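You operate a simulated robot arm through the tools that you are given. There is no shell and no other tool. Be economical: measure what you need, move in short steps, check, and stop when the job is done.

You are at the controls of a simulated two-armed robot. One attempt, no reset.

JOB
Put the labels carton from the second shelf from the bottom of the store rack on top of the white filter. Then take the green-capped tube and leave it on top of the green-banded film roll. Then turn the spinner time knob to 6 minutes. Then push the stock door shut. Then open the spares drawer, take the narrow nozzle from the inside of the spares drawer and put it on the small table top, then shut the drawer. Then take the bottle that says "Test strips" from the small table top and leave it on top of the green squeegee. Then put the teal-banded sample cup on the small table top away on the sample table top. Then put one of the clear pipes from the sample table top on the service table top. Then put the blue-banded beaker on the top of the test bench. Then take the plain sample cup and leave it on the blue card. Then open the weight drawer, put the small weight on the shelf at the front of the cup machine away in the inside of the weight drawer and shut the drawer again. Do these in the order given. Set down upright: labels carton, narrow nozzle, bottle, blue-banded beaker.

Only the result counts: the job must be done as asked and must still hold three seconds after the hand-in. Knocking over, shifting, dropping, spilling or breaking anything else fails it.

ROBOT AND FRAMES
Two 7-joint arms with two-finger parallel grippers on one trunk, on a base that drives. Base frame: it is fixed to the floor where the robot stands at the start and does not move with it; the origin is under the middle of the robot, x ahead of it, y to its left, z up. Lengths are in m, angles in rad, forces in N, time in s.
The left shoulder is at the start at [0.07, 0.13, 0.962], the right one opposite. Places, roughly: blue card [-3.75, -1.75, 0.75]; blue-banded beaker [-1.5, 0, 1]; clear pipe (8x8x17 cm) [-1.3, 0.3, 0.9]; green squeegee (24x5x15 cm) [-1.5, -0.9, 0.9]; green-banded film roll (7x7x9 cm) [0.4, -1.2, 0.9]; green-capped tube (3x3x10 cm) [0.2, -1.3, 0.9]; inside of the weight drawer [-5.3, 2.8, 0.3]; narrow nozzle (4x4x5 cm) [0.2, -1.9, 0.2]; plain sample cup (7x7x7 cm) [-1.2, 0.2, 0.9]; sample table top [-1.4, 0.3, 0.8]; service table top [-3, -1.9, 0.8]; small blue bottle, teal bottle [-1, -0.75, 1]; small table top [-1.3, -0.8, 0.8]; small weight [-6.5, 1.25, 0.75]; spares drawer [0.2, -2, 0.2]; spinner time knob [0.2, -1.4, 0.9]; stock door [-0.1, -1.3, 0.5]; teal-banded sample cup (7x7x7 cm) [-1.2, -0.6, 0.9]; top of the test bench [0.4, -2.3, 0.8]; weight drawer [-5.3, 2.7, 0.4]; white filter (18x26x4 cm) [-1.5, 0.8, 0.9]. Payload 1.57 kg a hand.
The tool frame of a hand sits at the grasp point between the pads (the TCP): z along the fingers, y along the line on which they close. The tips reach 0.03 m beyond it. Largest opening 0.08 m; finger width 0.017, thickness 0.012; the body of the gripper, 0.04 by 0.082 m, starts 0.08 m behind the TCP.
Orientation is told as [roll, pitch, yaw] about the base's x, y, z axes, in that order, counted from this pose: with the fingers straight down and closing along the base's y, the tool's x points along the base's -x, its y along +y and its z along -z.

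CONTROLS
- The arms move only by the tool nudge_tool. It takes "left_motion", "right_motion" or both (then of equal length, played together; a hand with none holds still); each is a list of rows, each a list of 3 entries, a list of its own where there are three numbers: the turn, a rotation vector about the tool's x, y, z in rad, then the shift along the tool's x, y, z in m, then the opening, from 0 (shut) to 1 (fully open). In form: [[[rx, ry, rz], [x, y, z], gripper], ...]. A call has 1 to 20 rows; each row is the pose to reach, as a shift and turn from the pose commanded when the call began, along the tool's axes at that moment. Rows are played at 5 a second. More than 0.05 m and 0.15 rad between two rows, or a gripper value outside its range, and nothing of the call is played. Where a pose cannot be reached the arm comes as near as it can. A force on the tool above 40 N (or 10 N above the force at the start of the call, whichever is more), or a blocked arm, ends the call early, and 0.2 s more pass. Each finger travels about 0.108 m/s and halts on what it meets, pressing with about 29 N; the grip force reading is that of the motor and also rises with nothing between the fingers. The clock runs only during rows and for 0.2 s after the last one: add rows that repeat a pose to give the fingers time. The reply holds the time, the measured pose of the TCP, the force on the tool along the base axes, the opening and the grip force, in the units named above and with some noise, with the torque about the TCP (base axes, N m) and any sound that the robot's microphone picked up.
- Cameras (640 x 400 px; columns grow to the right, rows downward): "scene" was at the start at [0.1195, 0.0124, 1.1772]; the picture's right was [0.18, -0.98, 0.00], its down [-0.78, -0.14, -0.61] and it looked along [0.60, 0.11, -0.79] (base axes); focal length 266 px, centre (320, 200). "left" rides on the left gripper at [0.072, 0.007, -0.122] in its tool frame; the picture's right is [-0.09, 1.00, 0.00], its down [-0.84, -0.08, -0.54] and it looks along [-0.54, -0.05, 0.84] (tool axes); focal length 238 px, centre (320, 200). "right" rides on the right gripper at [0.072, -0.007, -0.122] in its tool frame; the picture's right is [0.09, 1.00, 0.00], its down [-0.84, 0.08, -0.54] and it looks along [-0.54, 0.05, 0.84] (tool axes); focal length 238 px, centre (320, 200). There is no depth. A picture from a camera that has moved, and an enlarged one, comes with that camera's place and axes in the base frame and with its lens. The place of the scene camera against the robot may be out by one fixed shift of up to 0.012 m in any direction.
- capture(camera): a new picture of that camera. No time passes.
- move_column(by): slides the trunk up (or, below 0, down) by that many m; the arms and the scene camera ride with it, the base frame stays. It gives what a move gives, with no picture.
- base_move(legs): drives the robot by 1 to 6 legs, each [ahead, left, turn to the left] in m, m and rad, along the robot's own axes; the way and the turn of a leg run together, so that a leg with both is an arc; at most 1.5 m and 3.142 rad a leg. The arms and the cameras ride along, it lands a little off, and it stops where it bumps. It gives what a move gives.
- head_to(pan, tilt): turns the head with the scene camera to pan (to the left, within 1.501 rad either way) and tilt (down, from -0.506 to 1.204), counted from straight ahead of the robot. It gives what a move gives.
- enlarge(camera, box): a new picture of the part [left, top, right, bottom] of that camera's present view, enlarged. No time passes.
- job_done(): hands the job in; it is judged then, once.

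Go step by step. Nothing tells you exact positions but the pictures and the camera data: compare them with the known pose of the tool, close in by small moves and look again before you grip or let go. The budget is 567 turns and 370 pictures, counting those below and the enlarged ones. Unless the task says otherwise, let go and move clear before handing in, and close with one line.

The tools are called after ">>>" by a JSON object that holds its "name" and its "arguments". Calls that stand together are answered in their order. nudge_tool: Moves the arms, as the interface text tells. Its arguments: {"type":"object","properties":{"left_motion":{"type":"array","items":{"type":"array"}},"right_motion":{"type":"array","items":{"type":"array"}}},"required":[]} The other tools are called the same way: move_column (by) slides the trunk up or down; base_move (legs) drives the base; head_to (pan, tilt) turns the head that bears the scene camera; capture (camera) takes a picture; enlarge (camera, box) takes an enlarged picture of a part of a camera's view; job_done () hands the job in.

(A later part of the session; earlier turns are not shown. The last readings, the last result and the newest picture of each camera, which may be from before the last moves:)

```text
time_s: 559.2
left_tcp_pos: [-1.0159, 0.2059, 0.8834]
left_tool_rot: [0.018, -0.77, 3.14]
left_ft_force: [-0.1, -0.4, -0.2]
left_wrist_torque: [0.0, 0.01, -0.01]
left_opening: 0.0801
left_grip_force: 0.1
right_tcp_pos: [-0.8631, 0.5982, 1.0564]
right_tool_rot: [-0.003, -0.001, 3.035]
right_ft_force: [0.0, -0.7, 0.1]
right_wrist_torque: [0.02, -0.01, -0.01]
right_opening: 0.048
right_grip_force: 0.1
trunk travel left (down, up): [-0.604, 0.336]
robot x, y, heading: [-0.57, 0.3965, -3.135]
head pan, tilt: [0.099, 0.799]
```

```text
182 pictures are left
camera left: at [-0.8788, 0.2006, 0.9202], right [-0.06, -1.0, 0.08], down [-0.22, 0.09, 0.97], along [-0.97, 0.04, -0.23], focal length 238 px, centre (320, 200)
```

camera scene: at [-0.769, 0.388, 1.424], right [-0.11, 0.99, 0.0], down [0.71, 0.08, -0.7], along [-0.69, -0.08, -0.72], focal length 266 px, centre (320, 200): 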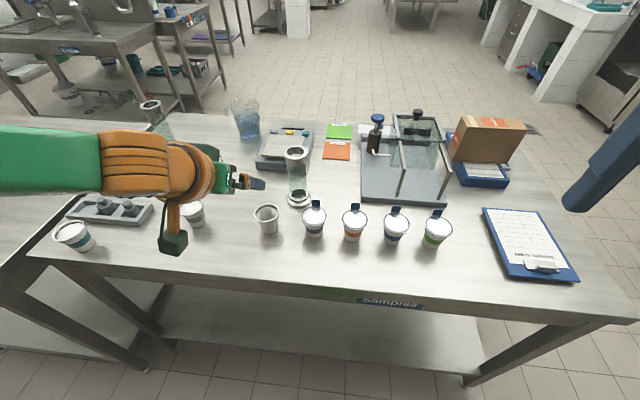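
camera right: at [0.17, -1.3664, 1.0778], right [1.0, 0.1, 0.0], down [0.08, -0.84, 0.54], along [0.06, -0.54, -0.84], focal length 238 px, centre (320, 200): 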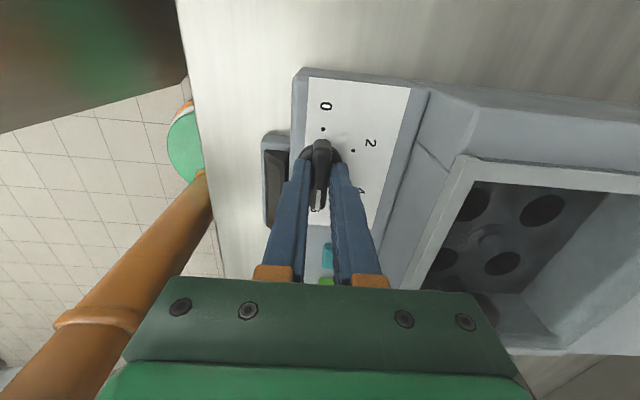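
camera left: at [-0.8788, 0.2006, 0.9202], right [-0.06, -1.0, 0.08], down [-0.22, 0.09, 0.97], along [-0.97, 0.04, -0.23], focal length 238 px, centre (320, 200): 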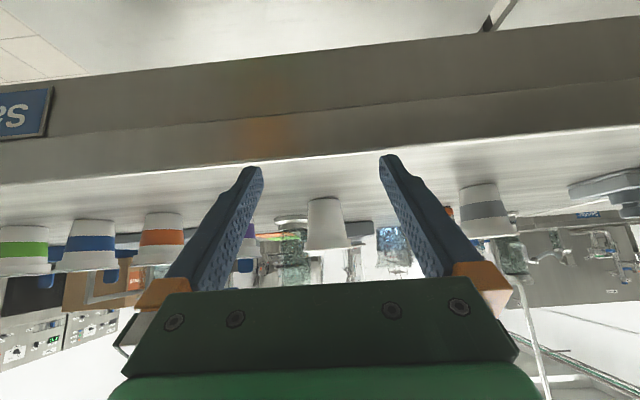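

>>> {"name": "base_move", "arguments": {"legs": [[0.13, 0, 0]]}}

>>> {"name": "capture", "arguments": {"camera": "left"}}

```text
time_s: 560.5
left_tcp_pos: [-1.1449, 0.2047, 0.8829]
left_tool_rot: [0.017, -0.769, 3.139]
left_ft_force: [-0.3, 0.4, -0.3]
left_wrist_torque: [0.03, -0.01, -0.02]
left_opening: 0.08
left_grip_force: 0.0
right_tcp_pos: [-0.9924, 0.5974, 1.0563]
right_tool_rot: [-0.004, -0.001, 3.035]
right_ft_force: [-0.6, 0.7, 0.5]
right_wrist_torque: [-0.01, -0.01, 0.0]
right_opening: 0.0479
right_grip_force: 0.1
trunk travel left (down, up): [-0.604, 0.336]
robot x, y, heading: [-0.705, 0.3959, -3.131]
head pan, tilt: [0.099, 0.799]
```

```text
181 pictures are left
camera left: at [-1.0087, 0.1995, 0.9205], right [-0.06, -1.0, 0.08], down [-0.22, 0.09, 0.97], along [-0.97, 0.04, -0.23], focal length 238 px, centre (320, 200)
```

left: 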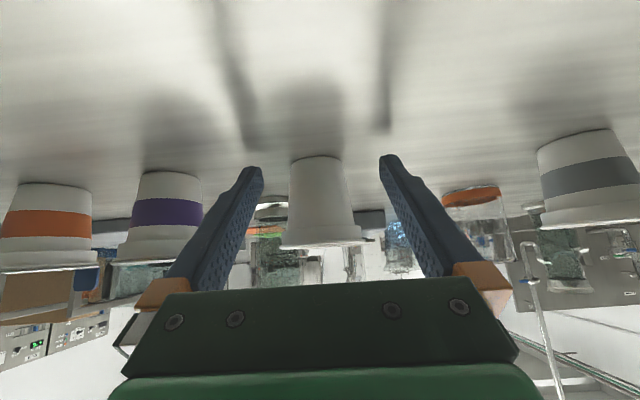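

>>> {"name": "nudge_tool", "arguments": {"left_motion": [[[0, 0, 0], [-0.014, 0, 0.014], 1], [[0, 0, 0], [-0.028, 0, 0.028], 1], [[0, 0, 0], [-0.042, 0, 0.042], 1], [[0, 0, 0], [-0.042, 0, 0.042], 1]]}}

>>> {"name": "capture", "arguments": {"camera": "left"}}

```text
time_s: 561.5
left_tcp_pos: [-1.2061, 0.2047, 0.8816]
left_tool_rot: [0.019, -0.768, 3.14]
left_ft_force: [0.4, 0.0, -0.2]
left_wrist_torque: [0.01, 0.04, -0.02]
left_opening: 0.08
left_grip_force: 0.1
right_tcp_pos: [-0.9926, 0.5965, 1.0553]
right_tool_rot: [-0.003, -0.003, 3.034]
right_ft_force: [-0.3, 0.1, 0.6]
right_wrist_torque: [-0.01, 0.0, 0.02]
right_opening: 0.0481
right_grip_force: 0.1
trunk travel left (down, up): [-0.604, 0.336]
robot x, y, heading: [-0.7059, 0.3971, -3.136]
head pan, tilt: [0.099, 0.799]
```

```text
180 pictures are left
camera left: at [-1.0682, 0.199, 0.919], right [-0.06, -1.0, 0.08], down [-0.22, 0.09, 0.97], along [-0.97, 0.04, -0.23], focal length 238 px, centre (320, 200)
```

left: 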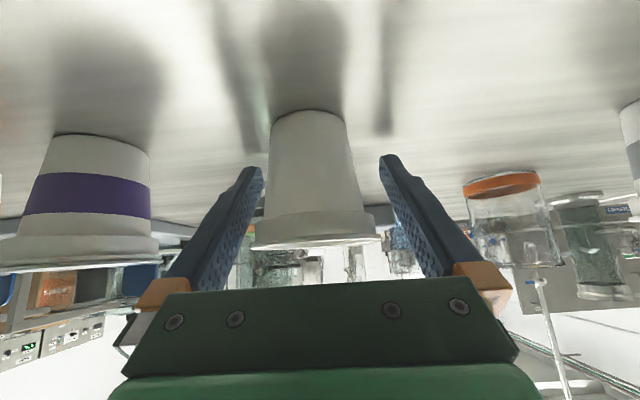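

>>> {"name": "nudge_tool", "arguments": {"left_motion": [[[0, 0, 0], [-0.006, -0.004, 0.006], 1], [[0, 0, 0], [-0.006, -0.004, 0.006], 1], [[0, 0, 0], [-0.006, -0.004, 0.006], 0.8], [[0, 0, 0], [-0.006, -0.004, 0.006], 0.6], [[0, 0, 0], [-0.006, -0.004, 0.006], 0.5], [[0, 0, 0], [-0.006, -0.004, 0.006], 0.5]]}}

>>> {"name": "move_column", "arguments": {"by": 0.06}}

>>> {"name": "capture", "arguments": {"camera": "left"}}

```text
time_s: 562.9
left_tcp_pos: [-1.2141, 0.2081, 0.8812]
left_tool_rot: [0.016, -0.77, 3.141]
left_ft_force: [-0.7, -0.2, 0.2]
left_wrist_torque: [0.03, 0.03, -0.03]
left_opening: 0.0585
left_grip_force: 29.5
right_tcp_pos: [-0.993, 0.598, 1.0554]
right_tool_rot: [-0.002, 0.0, 3.035]
right_ft_force: [0.3, 0.4, -0.6]
right_wrist_torque: [0.01, 0.01, 0.05]
right_opening: 0.0481
right_grip_force: 0.2
trunk travel left (down, up): [-0.604, 0.336]
robot x, y, heading: [-0.7044, 0.4027, -3.131]
head pan, tilt: [0.099, 0.799]
```

```text
time_s: 563.9
left_tcp_pos: [-1.2143, 0.2082, 0.9427]
left_tool_rot: [0.018, -0.769, 3.14]
left_ft_force: [-0.3, -0.3, -0.1]
left_wrist_torque: [0.01, -0.01, -0.03]
left_opening: 0.0585
left_grip_force: 29.1
right_tcp_pos: [-0.9936, 0.5981, 1.115]
right_tool_rot: [-0.004, -0.002, 3.035]
right_ft_force: [0.8, 0.5, 0.4]
right_wrist_torque: [0.0, -0.01, 0.03]
right_opening: 0.048
right_grip_force: 0.2
trunk travel left (down, up): [-0.664, 0.276]
robot x, y, heading: [-0.7048, 0.3997, -3.132]
head pan, tilt: [0.099, 0.799]
```

```text
179 pictures are left
camera left: at [-1.077, 0.2029, 0.9789], right [-0.06, -1.0, 0.08], down [-0.23, 0.09, 0.97], along [-0.97, 0.04, -0.23], focal length 238 px, centre (320, 200)
```

left: 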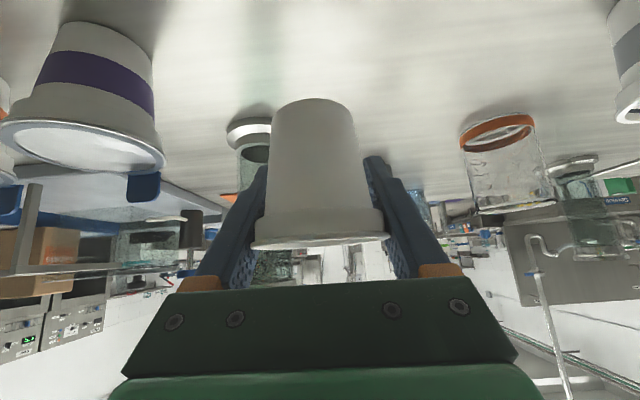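

The plain cup is in hand. I'll carry it around to the west side and look for the blue card.

>>> {"name": "move_column", "arguments": {"by": 0.2}}

>>> {"name": "base_move", "arguments": {"legs": [[-0.2, 0, 0], [0, 1.0, 0], [0, 1.05, 0], [1.5, 0, 0], [0.25, 0, 0], [0, -0.85, 0]]}}

>>> {"name": "head_to", "arguments": {"pan": 0.1, "tilt": 0.35}}

>>> {"name": "capture", "arguments": {"camera": "scene"}}

```text
time_s: 566.1
left_tcp_pos: [-1.2139, 0.2086, 1.1428]
left_tool_rot: [0.017, -0.77, 3.139]
left_ft_force: [0.0, -0.3, -0.6]
left_wrist_torque: [0.01, -0.02, -0.02]
left_opening: 0.0584
left_grip_force: 29.4
right_tcp_pos: [-0.9935, 0.597, 1.3152]
right_tool_rot: [-0.005, -0.002, 3.035]
right_ft_force: [0.3, 0.3, -0.5]
right_wrist_torque: [0.0, 0.0, 0.01]
right_opening: 0.0479
right_grip_force: 0.1
trunk travel left (down, up): [-0.864, 0.076]
robot x, y, heading: [-0.7037, 0.3983, -3.137]
head pan, tilt: [0.099, 0.799]
```

```text
time_s: 590.1
left_tcp_pos: [-2.7596, -0.9895, 1.1409]
left_tool_rot: [0.015, -0.77, 3.127]
left_ft_force: [0.5, -0.3, 0.3]
left_wrist_torque: [0.02, 0.01, -0.02]
left_opening: 0.0568
left_grip_force: 29.2
right_tcp_pos: [-2.5349, -0.6033, 1.3156]
right_tool_rot: [-0.005, -0.001, 3.023]
right_ft_force: [-0.8, -0.5, -0.7]
right_wrist_torque: [0.03, -0.02, -0.02]
right_opening: 0.048
right_grip_force: 0.1
trunk travel left (down, up): [-0.864, 0.076]
robot x, y, heading: [-2.2494, -0.8061, 3.138]
head pan, tilt: [0.099, 0.799]
```

```text
time_s: 591.0
left_tcp_pos: [-2.7601, -0.9887, 1.1414]
left_tool_rot: [0.019, -0.77, 3.127]
left_ft_force: [0.0, -0.1, -0.1]
left_wrist_torque: [-0.01, 0.02, -0.03]
left_opening: 0.0569
left_grip_force: 29.2
right_tcp_pos: [-2.5344, -0.602, 1.3154]
right_tool_rot: [-0.004, -0.002, 3.022]
right_ft_force: [0.1, 0.0, 0.5]
right_wrist_torque: [-0.02, -0.01, -0.04]
right_opening: 0.0479
right_grip_force: 0.1
trunk travel left (down, up): [-0.864, 0.076]
robot x, y, heading: [-2.2484, -0.8058, 3.14]
head pan, tilt: [0.099, 0.351]
```

```text
178 pictures are left
camera scene: at [-2.3958, -0.815, 1.4895], right [-0.1, 1.0, 0.0], down [0.34, 0.03, -0.94], along [-0.93, -0.09, -0.34], focal length 266 px, centre (320, 200)
```

scene: 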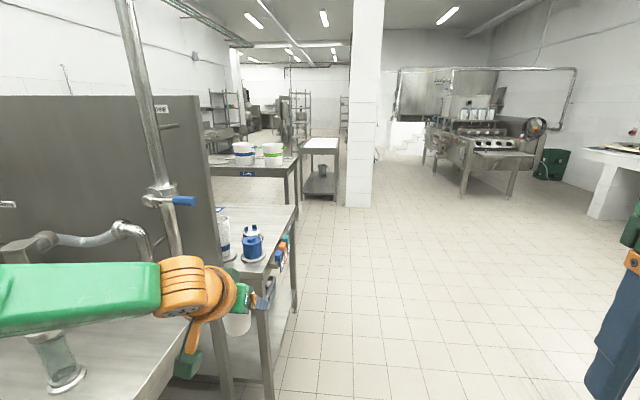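

>>> {"name": "capture", "arguments": {"camera": "left"}}

>>> {"name": "enlarge", "arguments": {"camera": "scene", "box": [200, 120, 360, 320]}}

```text
177 pictures are left
camera left: at [-2.623, -0.9953, 1.179], right [-0.07, -0.99, 0.08], down [-0.22, 0.09, 0.97], along [-0.97, 0.05, -0.23], focal length 238 px, centre (320, 200)
```

left: 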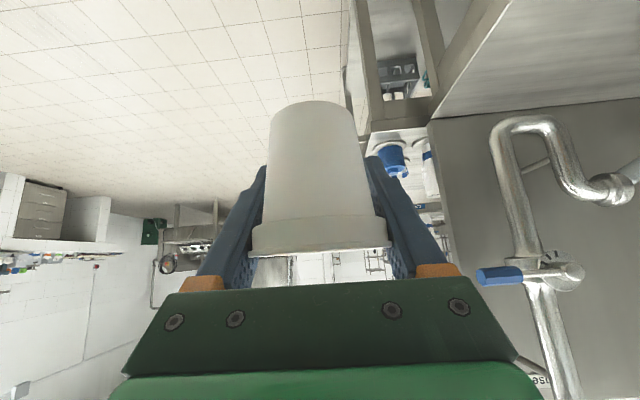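

```text
2.00 times, centred on (280, 220) of scene
camera zoom: at [-2.3958, -0.815, 1.4895], right [-0.1, 1.0, 0.0], down [0.34, 0.03, -0.94], along [-0.93, -0.09, -0.34], focal length 532 px, centre (400, 160)
```

zoom: 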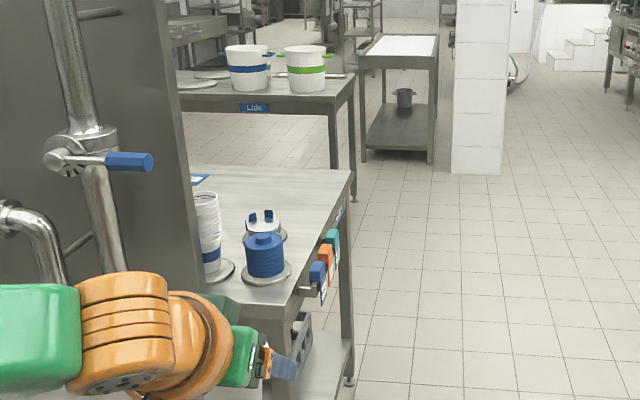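

The card's table is behind the service table. I'll drive along its north side and look.

>>> {"name": "base_move", "arguments": {"legs": [[0, -0.3, 0], [1.4, 0, 0], [0, 0, 1.571]]}}

>>> {"name": "head_to", "arguments": {"pan": 0.0, "tilt": 0.6}}

>>> {"name": "capture", "arguments": {"camera": "scene"}}

```text
time_s: 603.5
left_tcp_pos: [-3.4731, -1.0192, 1.1421]
left_tool_rot: [0.018, -0.769, -1.59]
left_ft_force: [-0.3, -0.4, -0.3]
left_wrist_torque: [0.01, 0.0, 0.01]
left_opening: 0.0565
left_grip_force: 29.5
right_tcp_pos: [-3.8597, -0.7948, 1.3155]
right_tool_rot: [-0.003, -0.001, -1.693]
right_ft_force: [-0.3, 1.0, -0.1]
right_wrist_torque: [-0.02, -0.01, 0.0]
right_opening: 0.0481
right_grip_force: 0.2
trunk travel left (down, up): [-0.864, 0.076]
robot x, y, heading: [-3.6526, -0.5085, -1.581]
head pan, tilt: [0.099, 0.351]
```

```text
time_s: 604.2
left_tcp_pos: [-3.473, -1.0194, 1.1421]
left_tool_rot: [0.018, -0.769, -1.588]
left_ft_force: [0.1, 0.7, 0.0]
left_wrist_torque: [0.0, -0.01, 0.0]
left_opening: 0.0565
left_grip_force: 29.2
right_tcp_pos: [-3.8611, -0.7935, 1.3146]
right_tool_rot: [-0.003, -0.001, -1.694]
right_ft_force: [0.1, 0.3, 0.5]
right_wrist_torque: [-0.02, 0.01, -0.02]
right_opening: 0.0478
right_grip_force: 0.1
trunk travel left (down, up): [-0.864, 0.076]
robot x, y, heading: [-3.6543, -0.5082, -1.575]
head pan, tilt: [0.0, 0.6]
```

```text
175 pictures are left
camera scene: at [-3.6604, -0.6474, 1.4669], right [-1.0, 0.01, 0.0], down [0.0, 0.56, -0.83], along [-0.01, -0.83, -0.56], focal length 266 px, centre (320, 200)
```

scene: 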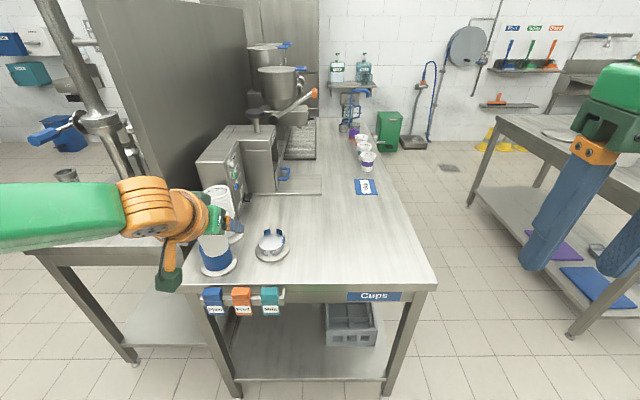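

>>> {"name": "enlarge", "arguments": {"camera": "scene", "box": [310, 130, 430, 230]}}

```text
4.00 times, centred on (370, 180) of scene
camera zoom: at [-3.6604, -0.6474, 1.4669], right [-1.0, 0.01, 0.0], down [0.0, 0.56, -0.83], along [-0.01, -0.83, -0.56], focal length 1065 px, centre (120, 280)
```

zoom: 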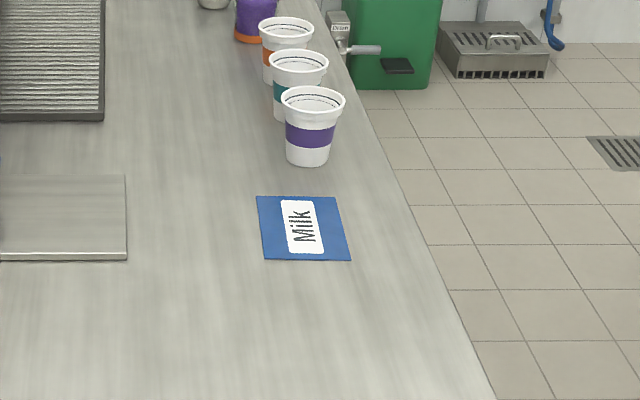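

The blue "Milk" card lies near the table's west edge at about (-3.88,-1.67). I'll drive round to the west side and face it.

>>> {"name": "base_move", "arguments": {"legs": [[0, -0.74, 0], [1.35, 0, 0], [0, 0, 1.575]]}}

>>> {"name": "head_to", "arguments": {"pan": 0.2, "tilt": 0.8}}

>>> {"name": "capture", "arguments": {"camera": "scene"}}

>>> {"name": "capture", "arguments": {"camera": "left"}}

```text
time_s: 618.5
left_tcp_pos: [-3.8946, -1.6637, 1.1416]
left_tool_rot: [0.017, -0.77, -0.008]
left_ft_force: [0.4, -0.2, 1.1]
left_wrist_torque: [0.0, 0.01, -0.01]
left_opening: 0.056
left_grip_force: 29.5
right_tcp_pos: [-4.1145, -2.0523, 1.3153]
right_tool_rot: [-0.004, -0.002, -0.11]
right_ft_force: [-0.8, 0.0, 0.2]
right_wrist_torque: [0.0, 0.02, -0.02]
right_opening: 0.0483
right_grip_force: 0.0
trunk travel left (down, up): [-0.864, 0.076]
robot x, y, heading: [-4.4026, -1.8513, 0.003]
head pan, tilt: [0.0, 0.6]
```

```text
time_s: 619.2
left_tcp_pos: [-3.8939, -1.6635, 1.142]
left_tool_rot: [0.018, -0.769, -0.006]
left_ft_force: [0.5, -0.6, 0.2]
left_wrist_torque: [-0.01, 0.04, 0.0]
left_opening: 0.0559
left_grip_force: 29.2
right_tcp_pos: [-4.1161, -2.0515, 1.3148]
right_tool_rot: [-0.003, -0.001, -0.112]
right_ft_force: [-0.3, 0.1, 0.6]
right_wrist_torque: [0.03, 0.02, 0.0]
right_opening: 0.0479
right_grip_force: 0.0
trunk travel left (down, up): [-0.864, 0.076]
robot x, y, heading: [-4.4005, -1.8505, 0.004]
head pan, tilt: [0.201, 0.799]
```

```text
173 pictures are left
camera scene: at [-4.2781, -1.8353, 1.45], right [0.2, -0.98, 0.0], down [-0.7, -0.14, -0.7], along [0.68, 0.14, -0.72], focal length 266 px, centre (320, 200)
```

scene: 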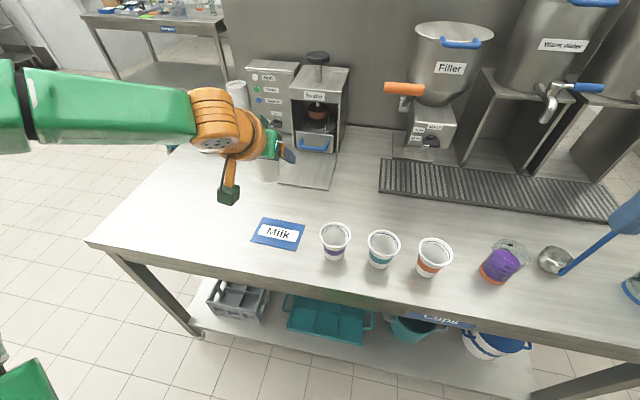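

```text
172 pictures are left
camera left: at [-4.0299, -1.6586, 1.1789], right [0.06, 1.0, 0.08], down [0.22, -0.09, 0.97], along [0.97, -0.04, -0.23], focal length 238 px, centre (320, 200)
```

left: 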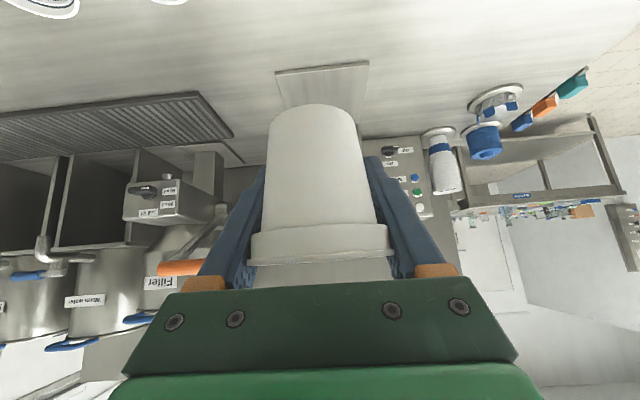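

>>> {"name": "base_move", "arguments": {"legs": [[0.012, 0.022, 0]]}}

>>> {"name": "move_column", "arguments": {"by": -0.2}}

>>> {"name": "capture", "arguments": {"camera": "scene"}}

>>> {"name": "capture", "arguments": {"camera": "left"}}

```text
time_s: 620.0
left_tcp_pos: [-3.8844, -1.6465, 1.1438]
left_tool_rot: [0.022, -0.772, -0.013]
left_ft_force: [-1.1, 0.6, 0.1]
left_wrist_torque: [0.03, 0.0, 0.03]
left_opening: 0.0557
left_grip_force: 28.8
right_tcp_pos: [-4.1058, -2.0354, 1.3166]
right_tool_rot: [0.002, -0.003, -0.111]
right_ft_force: [-0.1, -0.8, 1.1]
right_wrist_torque: [0.03, -0.01, 0.0]
right_opening: 0.0482
right_grip_force: 0.1
trunk travel left (down, up): [-0.864, 0.076]
robot x, y, heading: [-4.388, -1.8281, 0.003]
head pan, tilt: [0.201, 0.799]
```

```text
time_s: 622.2
left_tcp_pos: [-3.8814, -1.6431, 0.9422]
left_tool_rot: [0.017, -0.77, -0.007]
left_ft_force: [-0.3, 0.4, 0.0]
left_wrist_torque: [-0.05, -0.01, 0.02]
left_opening: 0.0555
left_grip_force: 29.8
right_tcp_pos: [-4.1035, -2.0307, 1.1158]
right_tool_rot: [-0.003, -0.002, -0.113]
right_ft_force: [-0.6, -0.3, 0.7]
right_wrist_torque: [0.01, 0.03, 0.0]
right_opening: 0.0478
right_grip_force: 0.1
trunk travel left (down, up): [-0.664, 0.276]
robot x, y, heading: [-4.3918, -1.8259, 0.001]
head pan, tilt: [0.201, 0.799]
```

```text
171 pictures are left
camera scene: at [-4.2662, -1.8133, 1.25], right [0.2, -0.98, 0.0], down [-0.7, -0.15, -0.7], along [0.68, 0.14, -0.72], focal length 266 px, centre (320, 200)
```

scene: 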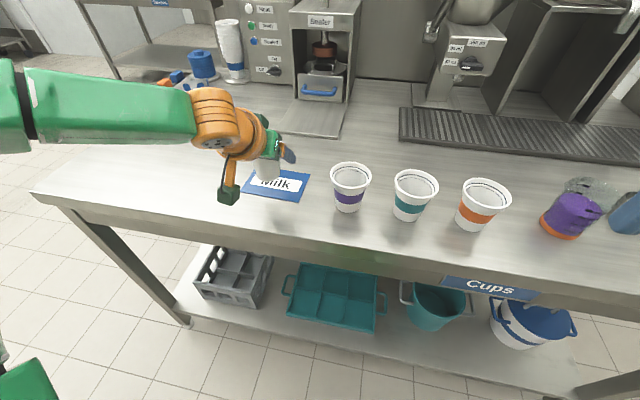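

```text
170 pictures are left
camera left: at [-4.0179, -1.6368, 0.979], right [0.06, 1.0, 0.08], down [0.22, -0.09, 0.97], along [0.97, -0.04, -0.23], focal length 238 px, centre (320, 200)
```

left: 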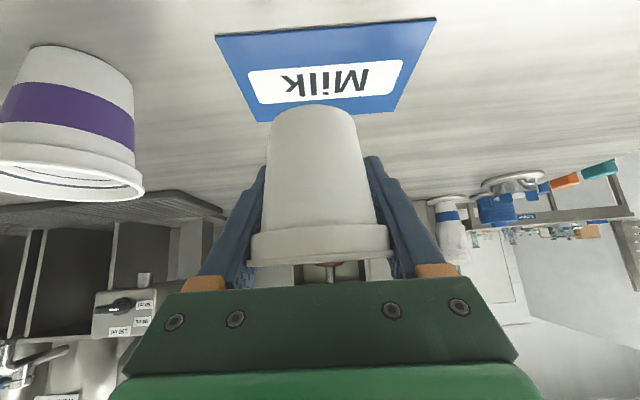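

The card is centred near (-3.855,-1.63). Adjusting forward 3 cm and lowering.

>>> {"name": "base_move", "arguments": {"legs": [[0.032, 0.012, 0]]}}

>>> {"name": "move_column", "arguments": {"by": -0.04}}

>>> {"name": "capture", "arguments": {"camera": "left"}}

>>> {"name": "enlarge", "arguments": {"camera": "scene", "box": [200, 100, 380, 230]}}

```text
time_s: 623.0
left_tcp_pos: [-3.8527, -1.6309, 0.9434]
left_tool_rot: [0.021, -0.774, -0.008]
left_ft_force: [-0.2, -0.4, -0.4]
left_wrist_torque: [0.04, -0.03, 0.04]
left_opening: 0.0554
left_grip_force: 29.2
right_tcp_pos: [-4.0773, -2.0211, 1.1158]
right_tool_rot: [-0.003, -0.005, -0.112]
right_ft_force: [-1.0, -0.3, -0.9]
right_wrist_torque: [0.04, 0.0, -0.02]
right_opening: 0.0483
right_grip_force: 0.1
trunk travel left (down, up): [-0.664, 0.276]
robot x, y, heading: [-4.3574, -1.8189, 0.004]
head pan, tilt: [0.201, 0.799]
```

```text
time_s: 623.8
left_tcp_pos: [-3.8488, -1.6305, 0.9007]
left_tool_rot: [0.02, -0.771, -0.009]
left_ft_force: [1.0, 0.2, 0.8]
left_wrist_torque: [-0.02, 0.01, 0.03]
left_opening: 0.0557
left_grip_force: 29.3
right_tcp_pos: [-4.0716, -2.0189, 1.0758]
right_tool_rot: [-0.004, -0.002, -0.112]
right_ft_force: [-0.1, -0.5, 0.0]
right_wrist_torque: [-0.01, 0.03, 0.01]
right_opening: 0.0481
right_grip_force: 0.1
trunk travel left (down, up): [-0.624, 0.316]
robot x, y, heading: [-4.358, -1.8168, 0.004]
head pan, tilt: [0.201, 0.799]
```

```text
169 pictures are left
camera left: at [-3.9862, -1.6249, 0.9388], right [0.06, 1.0, 0.08], down [0.22, -0.09, 0.97], along [0.97, -0.04, -0.23], focal length 238 px, centre (320, 200)
```

left: 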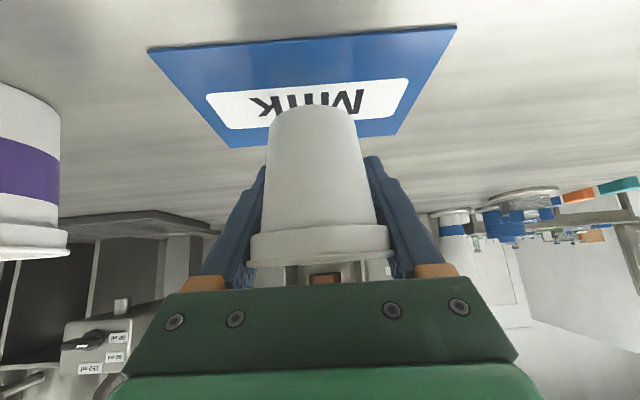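

```text
3.08 times, centred on (290, 165) of scene
camera zoom: at [-4.2345, -1.8013, 1.2099], right [0.2, -0.98, 0.0], down [-0.7, -0.14, -0.7], along [0.68, 0.14, -0.72], focal length 819 px, centre (412, 308)
```

zoom: 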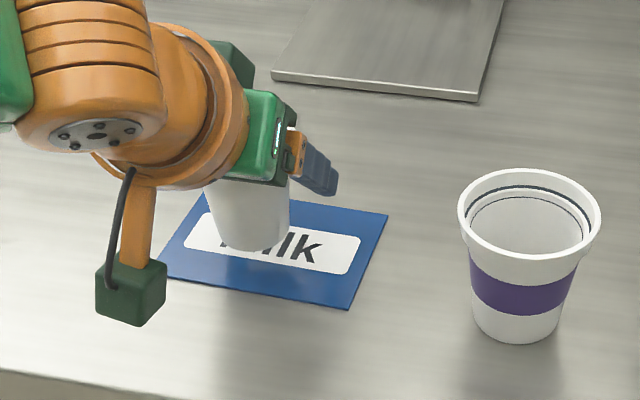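

>>> {"name": "move_column", "arguments": {"by": -0.014}}

>>> {"name": "move_column", "arguments": {"by": -0.004}}

>>> {"name": "enlarge", "arguments": {"camera": "left", "box": [140, 20, 480, 260]}}

```text
time_s: 624.5
left_tcp_pos: [-3.8496, -1.6306, 0.8864]
left_tool_rot: [0.016, -0.769, -0.007]
left_ft_force: [-0.4, 0.1, -0.1]
left_wrist_torque: [0.03, 0.0, -0.01]
left_opening: 0.0558
left_grip_force: 29.2
right_tcp_pos: [-4.0723, -2.0178, 1.0609]
right_tool_rot: [-0.003, -0.002, -0.111]
right_ft_force: [-0.3, 0.5, 0.6]
right_wrist_torque: [-0.01, -0.01, -0.02]
right_opening: 0.0479
right_grip_force: 0.1
trunk travel left (down, up): [-0.61, 0.33]
robot x, y, heading: [-4.3595, -1.8186, 0.001]
head pan, tilt: [0.201, 0.799]
```

```text
time_s: 625.0
left_tcp_pos: [-3.8484, -1.6299, 0.8829]
left_tool_rot: [0.017, -0.77, -0.006]
left_ft_force: [0.5, 1.4, 0.7]
left_wrist_torque: [0.0, 0.01, -0.01]
left_opening: 0.0557
left_grip_force: 29.5
right_tcp_pos: [-4.0732, -2.0184, 1.0576]
right_tool_rot: [-0.003, -0.003, -0.111]
right_ft_force: [1.1, 0.2, -0.2]
right_wrist_torque: [-0.02, 0.02, 0.0]
right_opening: 0.0479
right_grip_force: 0.0
trunk travel left (down, up): [-0.606, 0.334]
robot x, y, heading: [-4.3614, -1.8176, 0.005]
head pan, tilt: [0.201, 0.799]
```

```text
1.67 times, centred on (310, 140) of left
camera zoom: at [-3.9863, -1.625, 0.9209], right [0.06, 1.0, 0.08], down [0.22, -0.09, 0.97], along [0.97, -0.04, -0.23], focal length 397 px, centre (337, 300)
```

zoom: 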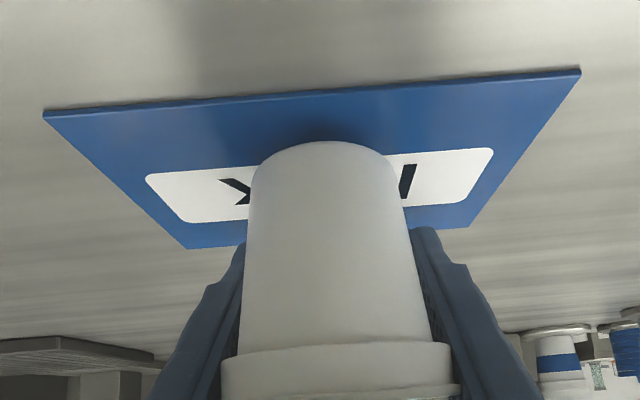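

>>> {"name": "move_column", "arguments": {"by": -0.004}}

>>> {"name": "move_column", "arguments": {"by": -0.003}}

```text
time_s: 625.5
left_tcp_pos: [-3.8488, -1.6293, 0.8802]
left_tool_rot: [0.017, -0.769, -0.006]
left_ft_force: [-0.3, -0.1, 1.3]
left_wrist_torque: [-0.01, -0.01, -0.03]
left_opening: 0.0552
left_grip_force: 29.3
right_tcp_pos: [-4.0712, -2.0192, 1.0536]
right_tool_rot: [-0.004, -0.002, -0.11]
right_ft_force: [-0.1, 0.0, 0.0]
right_wrist_torque: [0.0, 0.0, 0.01]
right_opening: 0.0481
right_grip_force: 0.1
trunk travel left (down, up): [-0.602, 0.338]
robot x, y, heading: [-4.3569, -1.8183, 0.002]
head pan, tilt: [0.201, 0.799]
```

```text
time_s: 626.0
left_tcp_pos: [-3.8498, -1.6306, 0.8799]
left_tool_rot: [0.015, -0.774, -0.007]
left_ft_force: [4.2, 1.7, 13.8]
left_wrist_torque: [-0.33, -0.34, 0.17]
left_opening: 0.0554
left_grip_force: 29.6
right_tcp_pos: [-4.0727, -2.0188, 1.0514]
right_tool_rot: [-0.004, -0.005, -0.112]
right_ft_force: [-0.6, -0.5, -0.5]
right_wrist_torque: [-0.02, 0.01, -0.02]
right_opening: 0.048
right_grip_force: 0.0
trunk travel left (down, up): [-0.599, 0.341]
robot x, y, heading: [-4.3616, -1.8163, 0.005]
head pan, tilt: [0.201, 0.799]
```

Contact. Easing, releasing and retreating.

>>> {"name": "move_column", "arguments": {"by": 0.003}}

>>> {"name": "nudge_tool", "arguments": {"left_motion": [[[0, 0, 0], [0, 0, 0], 0.8], [[0, 0, 0], [0, 0, 0], 1], [[0, 0, 0], [0, 0, 0], 1]]}}

>>> {"name": "capture", "arguments": {"camera": "left"}}

```text
time_s: 626.6
left_tcp_pos: [-3.8512, -1.6316, 0.88]
left_tool_rot: [0.018, -0.767, -0.009]
left_ft_force: [1.2, -0.6, 2.7]
left_wrist_torque: [-0.09, -0.01, -0.01]
left_opening: 0.0556
left_grip_force: 28.5
right_tcp_pos: [-4.0733, -2.0191, 1.0542]
right_tool_rot: [-0.003, -0.002, -0.113]
right_ft_force: [0.2, 0.1, -0.5]
right_wrist_torque: [0.01, 0.03, -0.01]
right_opening: 0.048
right_grip_force: 0.0
trunk travel left (down, up): [-0.602, 0.338]
robot x, y, heading: [-4.3571, -1.8199, 0.002]
head pan, tilt: [0.201, 0.799]
```

```text
time_s: 627.4
left_tcp_pos: [-3.8497, -1.6312, 0.88]
left_tool_rot: [0.017, -0.769, -0.007]
left_ft_force: [-0.5, 0.2, 1.5]
left_wrist_torque: [-0.04, 0.02, -0.01]
left_opening: 0.0795
left_grip_force: 0.1
right_tcp_pos: [-4.073, -2.0183, 1.054]
right_tool_rot: [-0.005, -0.001, -0.113]
right_ft_force: [0.2, 0.0, -0.5]
right_wrist_torque: [-0.02, -0.01, -0.02]
right_opening: 0.0479
right_grip_force: 0.1
trunk travel left (down, up): [-0.602, 0.338]
robot x, y, heading: [-4.3604, -1.8206, 0.004]
head pan, tilt: [0.201, 0.799]
```

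```text
166 pictures are left
camera left: at [-3.9869, -1.6249, 0.9171], right [0.06, 1.0, 0.08], down [0.22, -0.09, 0.97], along [0.97, -0.04, -0.23], focal length 238 px, centre (320, 200)
```

left: 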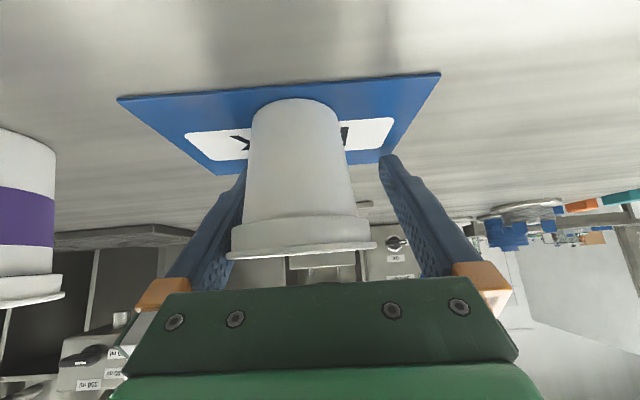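

The cup sits close to the right-hand finger, so I'll centre the hand around it before withdrawing.

>>> {"name": "nudge_tool", "arguments": {"left_motion": [[[0, 0, 0], [0, -0.006, 0], 1], [[0, 0, 0], [0, -0.012, 0], 1], [[0, 0, 0], [0, -0.012, 0], 1]]}}

>>> {"name": "capture", "arguments": {"camera": "left"}}

```text
time_s: 628.2
left_tcp_pos: [-3.8502, -1.6425, 0.8793]
left_tool_rot: [0.017, -0.769, -0.008]
left_ft_force: [-1.1, 1.2, 1.9]
left_wrist_torque: [-0.02, -0.04, 0.01]
left_opening: 0.0794
left_grip_force: 0.1
right_tcp_pos: [-4.0724, -2.0184, 1.0544]
right_tool_rot: [-0.003, -0.001, -0.112]
right_ft_force: [-0.3, -0.2, 0.5]
right_wrist_torque: [-0.02, 0.03, 0.01]
right_opening: 0.048
right_grip_force: 0.2
trunk travel left (down, up): [-0.602, 0.338]
robot x, y, heading: [-4.3598, -1.8144, 0.003]
head pan, tilt: [0.201, 0.799]
```

```text
165 pictures are left
camera left: at [-3.9867, -1.6369, 0.9171], right [0.06, 1.0, 0.08], down [0.22, -0.09, 0.97], along [0.97, -0.04, -0.23], focal length 238 px, centre (320, 200)
```

left: 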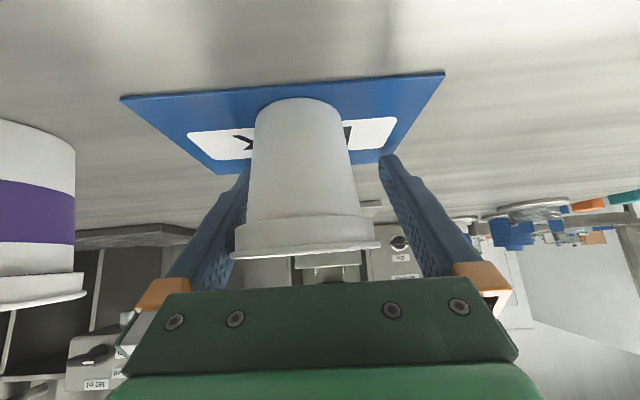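

The card followed the hand slightly, so the fingertips are probably touching it. Raising a few mm.

>>> {"name": "move_column", "arguments": {"by": 0.006}}

>>> {"name": "capture", "arguments": {"camera": "left"}}

>>> {"name": "enlarge", "arguments": {"camera": "scene", "box": [200, 100, 380, 230]}}

```text
time_s: 628.7
left_tcp_pos: [-3.8503, -1.6426, 0.8844]
left_tool_rot: [0.017, -0.77, -0.01]
left_ft_force: [0.2, 0.4, 0.6]
left_wrist_torque: [0.0, 0.0, 0.0]
left_opening: 0.0799
left_grip_force: 0.2
right_tcp_pos: [-4.0717, -2.0196, 1.0599]
right_tool_rot: [-0.002, -0.003, -0.112]
right_ft_force: [-0.1, -0.3, 0.3]
right_wrist_torque: [0.0, 0.0, -0.02]
right_opening: 0.048
right_grip_force: 0.1
trunk travel left (down, up): [-0.608, 0.332]
robot x, y, heading: [-4.3587, -1.8165, 0.003]
head pan, tilt: [0.201, 0.799]
```

```text
164 pictures are left
camera left: at [-3.9865, -1.637, 0.923], right [0.06, 1.0, 0.08], down [0.22, -0.09, 0.97], along [0.97, -0.04, -0.23], focal length 238 px, centre (320, 200)
```

left: 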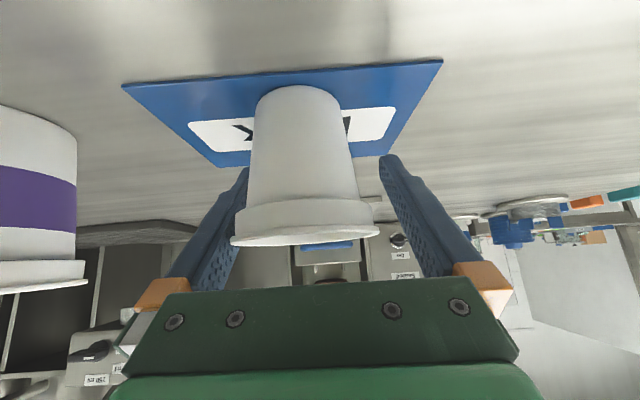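

```text
3.08 times, centred on (290, 165) of scene
camera zoom: at [-4.2348, -1.8015, 1.194], right [0.2, -0.98, 0.0], down [-0.7, -0.14, -0.7], along [0.68, 0.14, -0.72], focal length 819 px, centre (412, 308)
```

zoom: 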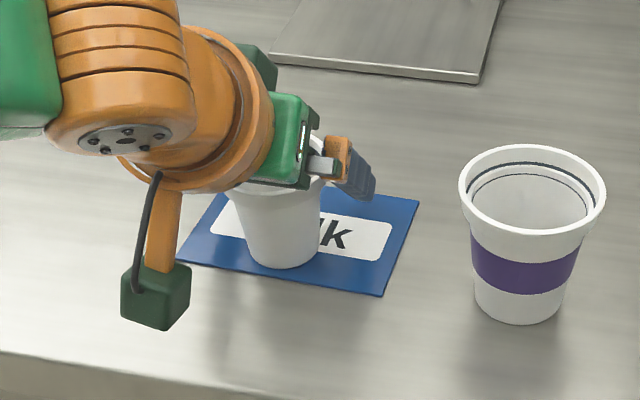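

The cup stands on the card, but the card was dragged about 2 cm sideways by a fingertip. I'll gently drag it back the same way: light fingertip contact, shift +y by 2.2 cm.

>>> {"name": "move_column", "arguments": {"by": -0.006}}

>>> {"name": "nudge_tool", "arguments": {"left_motion": [[[0, 0, 0], [0, 0.006, 0], 1], [[0, 0, 0], [0, 0.012, 0], 1], [[0, 0, 0], [0, 0.017, 0], 1], [[0, 0, 0], [0, 0.017, 0], 1]]}}

>>> {"name": "capture", "arguments": {"camera": "left"}}

```text
time_s: 629.3
left_tcp_pos: [-3.8498, -1.6426, 0.8798]
left_tool_rot: [0.019, -0.771, -0.008]
left_ft_force: [0.2, -0.8, 1.5]
left_wrist_torque: [-0.07, 0.0, 0.01]
left_opening: 0.0802
left_grip_force: 0.1
right_tcp_pos: [-4.0736, -2.0188, 1.0542]
right_tool_rot: [-0.003, -0.003, -0.111]
right_ft_force: [0.5, 0.1, -0.2]
right_wrist_torque: [-0.01, 0.0, -0.03]
right_opening: 0.0479
right_grip_force: 0.0
trunk travel left (down, up): [-0.602, 0.338]
robot x, y, heading: [-4.3559, -1.8164, 0.007]
head pan, tilt: [0.201, 0.799]
```

```text
time_s: 630.3
left_tcp_pos: [-3.8494, -1.6252, 0.8793]
left_tool_rot: [0.018, -0.77, -0.009]
left_ft_force: [-0.5, -0.9, 1.2]
left_wrist_torque: [-0.05, -0.04, 0.02]
left_opening: 0.0799
left_grip_force: 0.0
right_tcp_pos: [-4.0724, -2.0187, 1.0534]
right_tool_rot: [-0.003, -0.001, -0.111]
right_ft_force: [-0.4, 0.2, 0.1]
right_wrist_torque: [-0.01, -0.01, -0.02]
right_opening: 0.0478
right_grip_force: 0.1
trunk travel left (down, up): [-0.602, 0.338]
robot x, y, heading: [-4.36, -1.8158, 0.003]
head pan, tilt: [0.201, 0.799]
```

```text
162 pictures are left
camera left: at [-3.9865, -1.62, 0.9172], right [0.06, 1.0, 0.08], down [0.22, -0.09, 0.97], along [0.97, -0.04, -0.23], focal length 238 px, centre (320, 200)
```

left: 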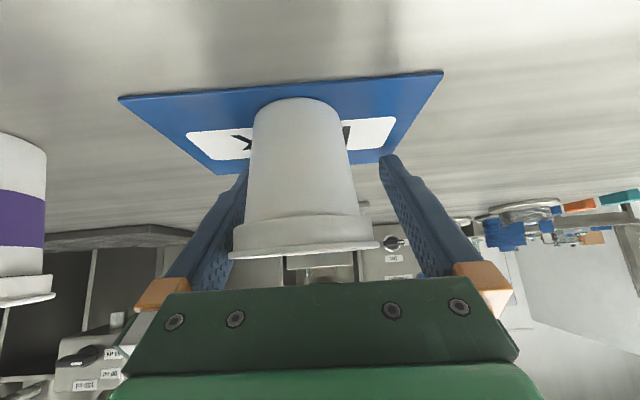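

The card is back within 5 mm. Now I'll raise a bit and retreat straight back.

>>> {"name": "nudge_tool", "arguments": {"left_motion": [[[0, 0, 0], [0, 0.004, 0], 1], [[0, 0, 0], [0, 0.004, 0], 1]]}}

>>> {"name": "move_column", "arguments": {"by": 0.008}}

>>> {"name": "nudge_tool", "arguments": {"left_motion": [[[0, 0, 0], [0, -0.006, 0], 1], [[0, 0, 0], [0, -0.01, 0], 1], [[0, 0, 0], [0, -0.01, 0], 1]]}}

>>> {"name": "capture", "arguments": {"camera": "left"}}

```text
time_s: 630.9
left_tcp_pos: [-3.8512, -1.6215, 0.8796]
left_tool_rot: [0.019, -0.768, -0.007]
left_ft_force: [0.3, 0.3, -0.4]
left_wrist_torque: [-0.01, 0.03, 0.03]
left_opening: 0.0801
left_grip_force: 0.0
right_tcp_pos: [-4.074, -2.0189, 1.053]
right_tool_rot: [-0.002, -0.001, -0.11]
right_ft_force: [-0.4, 0.3, 0.4]
right_wrist_torque: [0.02, -0.04, 0.01]
right_opening: 0.0479
right_grip_force: 0.0
trunk travel left (down, up): [-0.602, 0.338]
robot x, y, heading: [-4.3624, -1.8191, 0.008]
head pan, tilt: [0.201, 0.799]
```

```text
time_s: 631.4
left_tcp_pos: [-3.849, -1.6208, 0.8877]
left_tool_rot: [0.017, -0.771, -0.008]
left_ft_force: [-0.1, -0.4, 0.5]
left_wrist_torque: [-0.01, -0.02, -0.04]
left_opening: 0.0798
left_grip_force: 0.1
right_tcp_pos: [-4.073, -2.0187, 1.0624]
right_tool_rot: [-0.004, -0.004, -0.113]
right_ft_force: [0.6, -1.3, 0.4]
right_wrist_torque: [-0.01, -0.04, 0.03]
right_opening: 0.048
right_grip_force: 0.0
trunk travel left (down, up): [-0.61, 0.33]
robot x, y, heading: [-4.3582, -1.82, 0.003]
head pan, tilt: [0.201, 0.799]
```

```text
time_s: 632.2
left_tcp_pos: [-3.8494, -1.6307, 0.8882]
left_tool_rot: [0.018, -0.77, -0.009]
left_ft_force: [0.0, -0.7, -0.5]
left_wrist_torque: [0.04, -0.02, 0.01]
left_opening: 0.08
left_grip_force: 0.1
right_tcp_pos: [-4.0715, -2.018, 1.0614]
right_tool_rot: [-0.005, -0.002, -0.11]
right_ft_force: [0.6, -0.2, -0.4]
right_wrist_torque: [0.02, -0.02, 0.01]
right_opening: 0.0479
right_grip_force: 0.1
trunk travel left (down, up): [-0.61, 0.33]
robot x, y, heading: [-4.3598, -1.8219, 0.004]
head pan, tilt: [0.201, 0.799]
```

```text
161 pictures are left
camera left: at [-3.9865, -1.6259, 0.925], right [0.06, 1.0, 0.08], down [0.22, -0.09, 0.97], along [0.97, -0.04, -0.23], focal length 238 px, centre (320, 200)
```

left: 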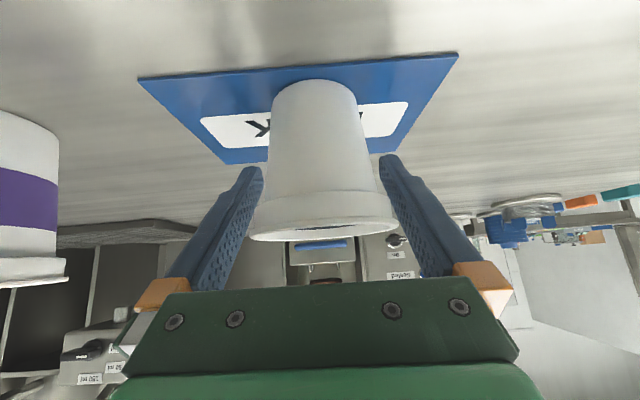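

The cup is centred and free. Backing away.

>>> {"name": "base_move", "arguments": {"legs": [[-0.2, 0, 0]]}}

>>> {"name": "move_column", "arguments": {"by": 0.2}}

>>> {"name": "capture", "arguments": {"camera": "scene"}}

```text
time_s: 633.8
left_tcp_pos: [-4.0502, -1.6313, 0.8879]
left_tool_rot: [0.018, -0.768, -0.009]
left_ft_force: [-0.5, 0.4, 0.2]
left_wrist_torque: [0.0, 0.0, 0.03]
left_opening: 0.0803
left_grip_force: 0.1
right_tcp_pos: [-4.273, -2.0176, 1.0617]
right_tool_rot: [-0.005, 0.001, -0.11]
right_ft_force: [0.3, 0.2, 0.0]
right_wrist_torque: [0.0, -0.02, -0.06]
right_opening: 0.048
right_grip_force: 0.1
trunk travel left (down, up): [-0.61, 0.33]
robot x, y, heading: [-4.56, -1.8197, 0.003]
head pan, tilt: [0.201, 0.799]
```

```text
time_s: 636.0
left_tcp_pos: [-4.0501, -1.6317, 1.0881]
left_tool_rot: [0.017, -0.77, -0.01]
left_ft_force: [0.2, -0.2, -0.7]
left_wrist_torque: [0.03, -0.03, -0.01]
left_opening: 0.0803
left_grip_force: 0.0
right_tcp_pos: [-4.2735, -2.0186, 1.2606]
right_tool_rot: [-0.004, -0.003, -0.111]
right_ft_force: [0.3, 0.2, -0.2]
right_wrist_torque: [0.02, 0.0, -0.02]
right_opening: 0.0479
right_grip_force: 0.0
trunk travel left (down, up): [-0.81, 0.13]
robot x, y, heading: [-4.5605, -1.8189, -0.003]
head pan, tilt: [0.201, 0.799]
```

```text
160 pictures are left
camera scene: at [-4.4355, -1.8021, 1.3959], right [0.2, -0.98, 0.0], down [-0.7, -0.14, -0.7], along [0.68, 0.14, -0.72], focal length 266 px, centre (320, 200)
```

scene: 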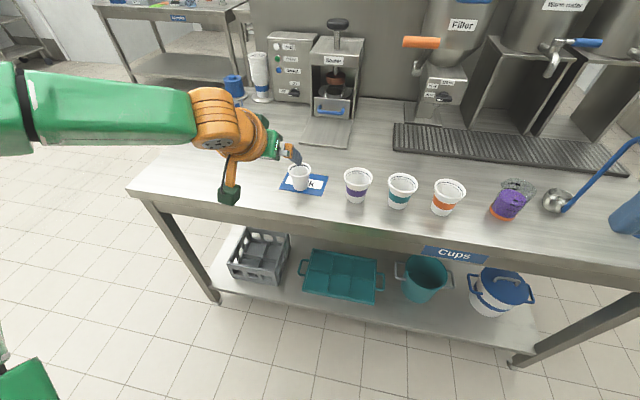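

The plain cup is on the blue card. The last job is the weight drawer near (-5.3,2.7) and the small weight near (-6.5,1.25). I'll drive north and look.

>>> {"name": "base_move", "arguments": {"legs": [[0, 0, 1.57], [1.5, 0, 0], [1.2, 0, 0]]}}

>>> {"name": "head_to", "arguments": {"pan": 0.2, "tilt": 0.45}}

>>> {"name": "capture", "arguments": {"camera": "scene"}}

>>> {"name": "head_to", "arguments": {"pan": 1.2, "tilt": 0.45}}

>>> {"name": "capture", "arguments": {"camera": "scene"}}

```text
time_s: 652.8
left_tcp_pos: [-4.7676, 1.3689, 1.088]
left_tool_rot: [0.017, -0.771, 1.567]
left_ft_force: [0.0, 0.2, 1.0]
left_wrist_torque: [0.0, 0.01, -0.03]
left_opening: 0.08
left_grip_force: 0.1
right_tcp_pos: [-4.3783, 1.1474, 1.2614]
right_tool_rot: [-0.004, -0.001, 1.462]
right_ft_force: [0.8, 0.3, -0.3]
right_wrist_torque: [0.01, -0.01, -0.04]
right_opening: 0.0481
right_grip_force: 0.2
trunk travel left (down, up): [-0.81, 0.13]
robot x, y, heading: [-4.5792, 0.8635, 1.582]
head pan, tilt: [0.201, 0.799]
```

```text
time_s: 653.7
left_tcp_pos: [-4.7669, 1.3698, 1.0869]
left_tool_rot: [0.018, -0.77, 1.566]
left_ft_force: [0.1, 0.0, 0.1]
left_wrist_torque: [-0.02, 0.01, -0.01]
left_opening: 0.0801
left_grip_force: 0.1
right_tcp_pos: [-4.3793, 1.1498, 1.262]
right_tool_rot: [-0.004, -0.003, 1.463]
right_ft_force: [-0.5, -0.2, -0.3]
right_wrist_torque: [0.02, -0.01, 0.03]
right_opening: 0.0479
right_grip_force: 0.1
trunk travel left (down, up): [-0.81, 0.13]
robot x, y, heading: [-4.5764, 0.8595, 1.579]
head pan, tilt: [0.201, 0.45]
```

```text
159 pictures are left
camera scene: at [-4.6028, 1.0005, 1.4263], right [0.98, 0.21, 0.0], down [0.09, -0.43, -0.9], along [-0.19, 0.88, -0.44], focal length 266 px, centre (320, 200)
```

scene: 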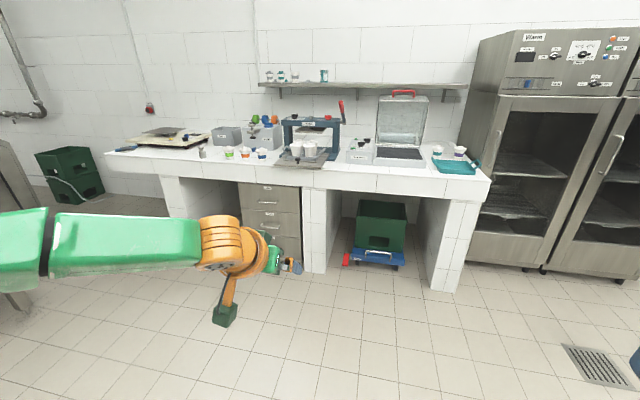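

```text
time_s: 654.9
left_tcp_pos: [-4.7667, 1.37, 1.0875]
left_tool_rot: [0.017, -0.771, 1.569]
left_ft_force: [0.1, 0.1, 0.5]
left_wrist_torque: [-0.01, 0.01, -0.02]
left_opening: 0.0801
left_grip_force: 0.1
right_tcp_pos: [-4.379, 1.1489, 1.2619]
right_tool_rot: [-0.004, -0.002, 1.462]
right_ft_force: [-0.3, -0.2, 0.0]
right_wrist_torque: [0.02, 0.03, 0.0]
right_opening: 0.048
right_grip_force: 0.1
trunk travel left (down, up): [-0.81, 0.13]
robot x, y, heading: [-4.5782, 0.863, 1.572]
head pan, tilt: [1.201, 0.45]
```

```text
158 pictures are left
camera scene: at [-4.6698, 0.9432, 1.4264], right [0.36, 0.93, 0.0], down [0.41, -0.16, -0.9], along [-0.84, 0.32, -0.44], focal length 266 px, centre (320, 200)
```

scene: 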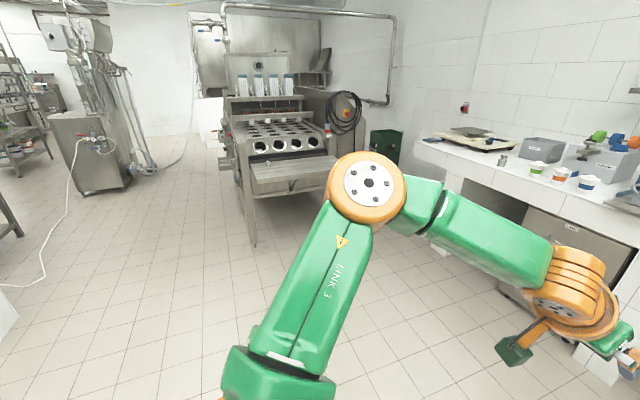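

>>> {"name": "head_to", "arguments": {"pan": 0.35, "tilt": 0.5}}

>>> {"name": "enlarge", "arguments": {"camera": "scene", "box": [200, 120, 400, 270]}}

```text
time_s: 656.1
left_tcp_pos: [-4.7658, 1.3692, 1.0885]
left_tool_rot: [0.016, -0.769, 1.566]
left_ft_force: [0.1, 0.0, -0.2]
left_wrist_torque: [0.02, 0.01, -0.01]
left_opening: 0.0802
left_grip_force: 0.1
right_tcp_pos: [-4.3795, 1.1491, 1.2622]
right_tool_rot: [-0.003, -0.003, 1.461]
right_ft_force: [0.6, 0.6, -0.4]
right_wrist_torque: [-0.03, -0.04, 0.02]
right_opening: 0.0478
right_grip_force: 0.1
trunk travel left (down, up): [-0.81, 0.13]
robot x, y, heading: [-4.5812, 0.8594, 1.58]
head pan, tilt: [0.351, 0.499]
```

```text
2.67 times, centred on (300, 195) of scene
camera zoom: at [-4.6159, 0.9956, 1.4219], right [0.94, 0.35, 0.0], down [0.17, -0.45, -0.88], along [-0.31, 0.82, -0.48], focal length 710 px, centre (373, 213)
```

zoom: 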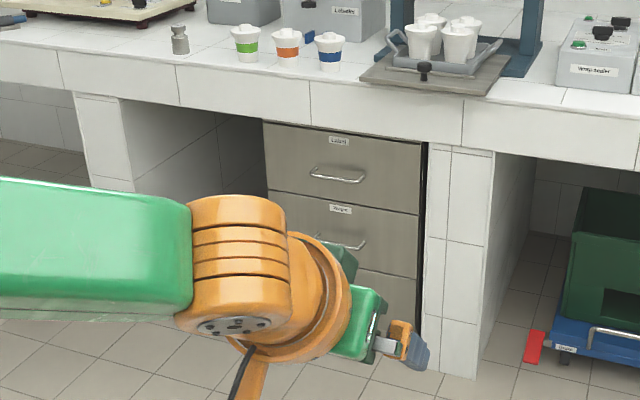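

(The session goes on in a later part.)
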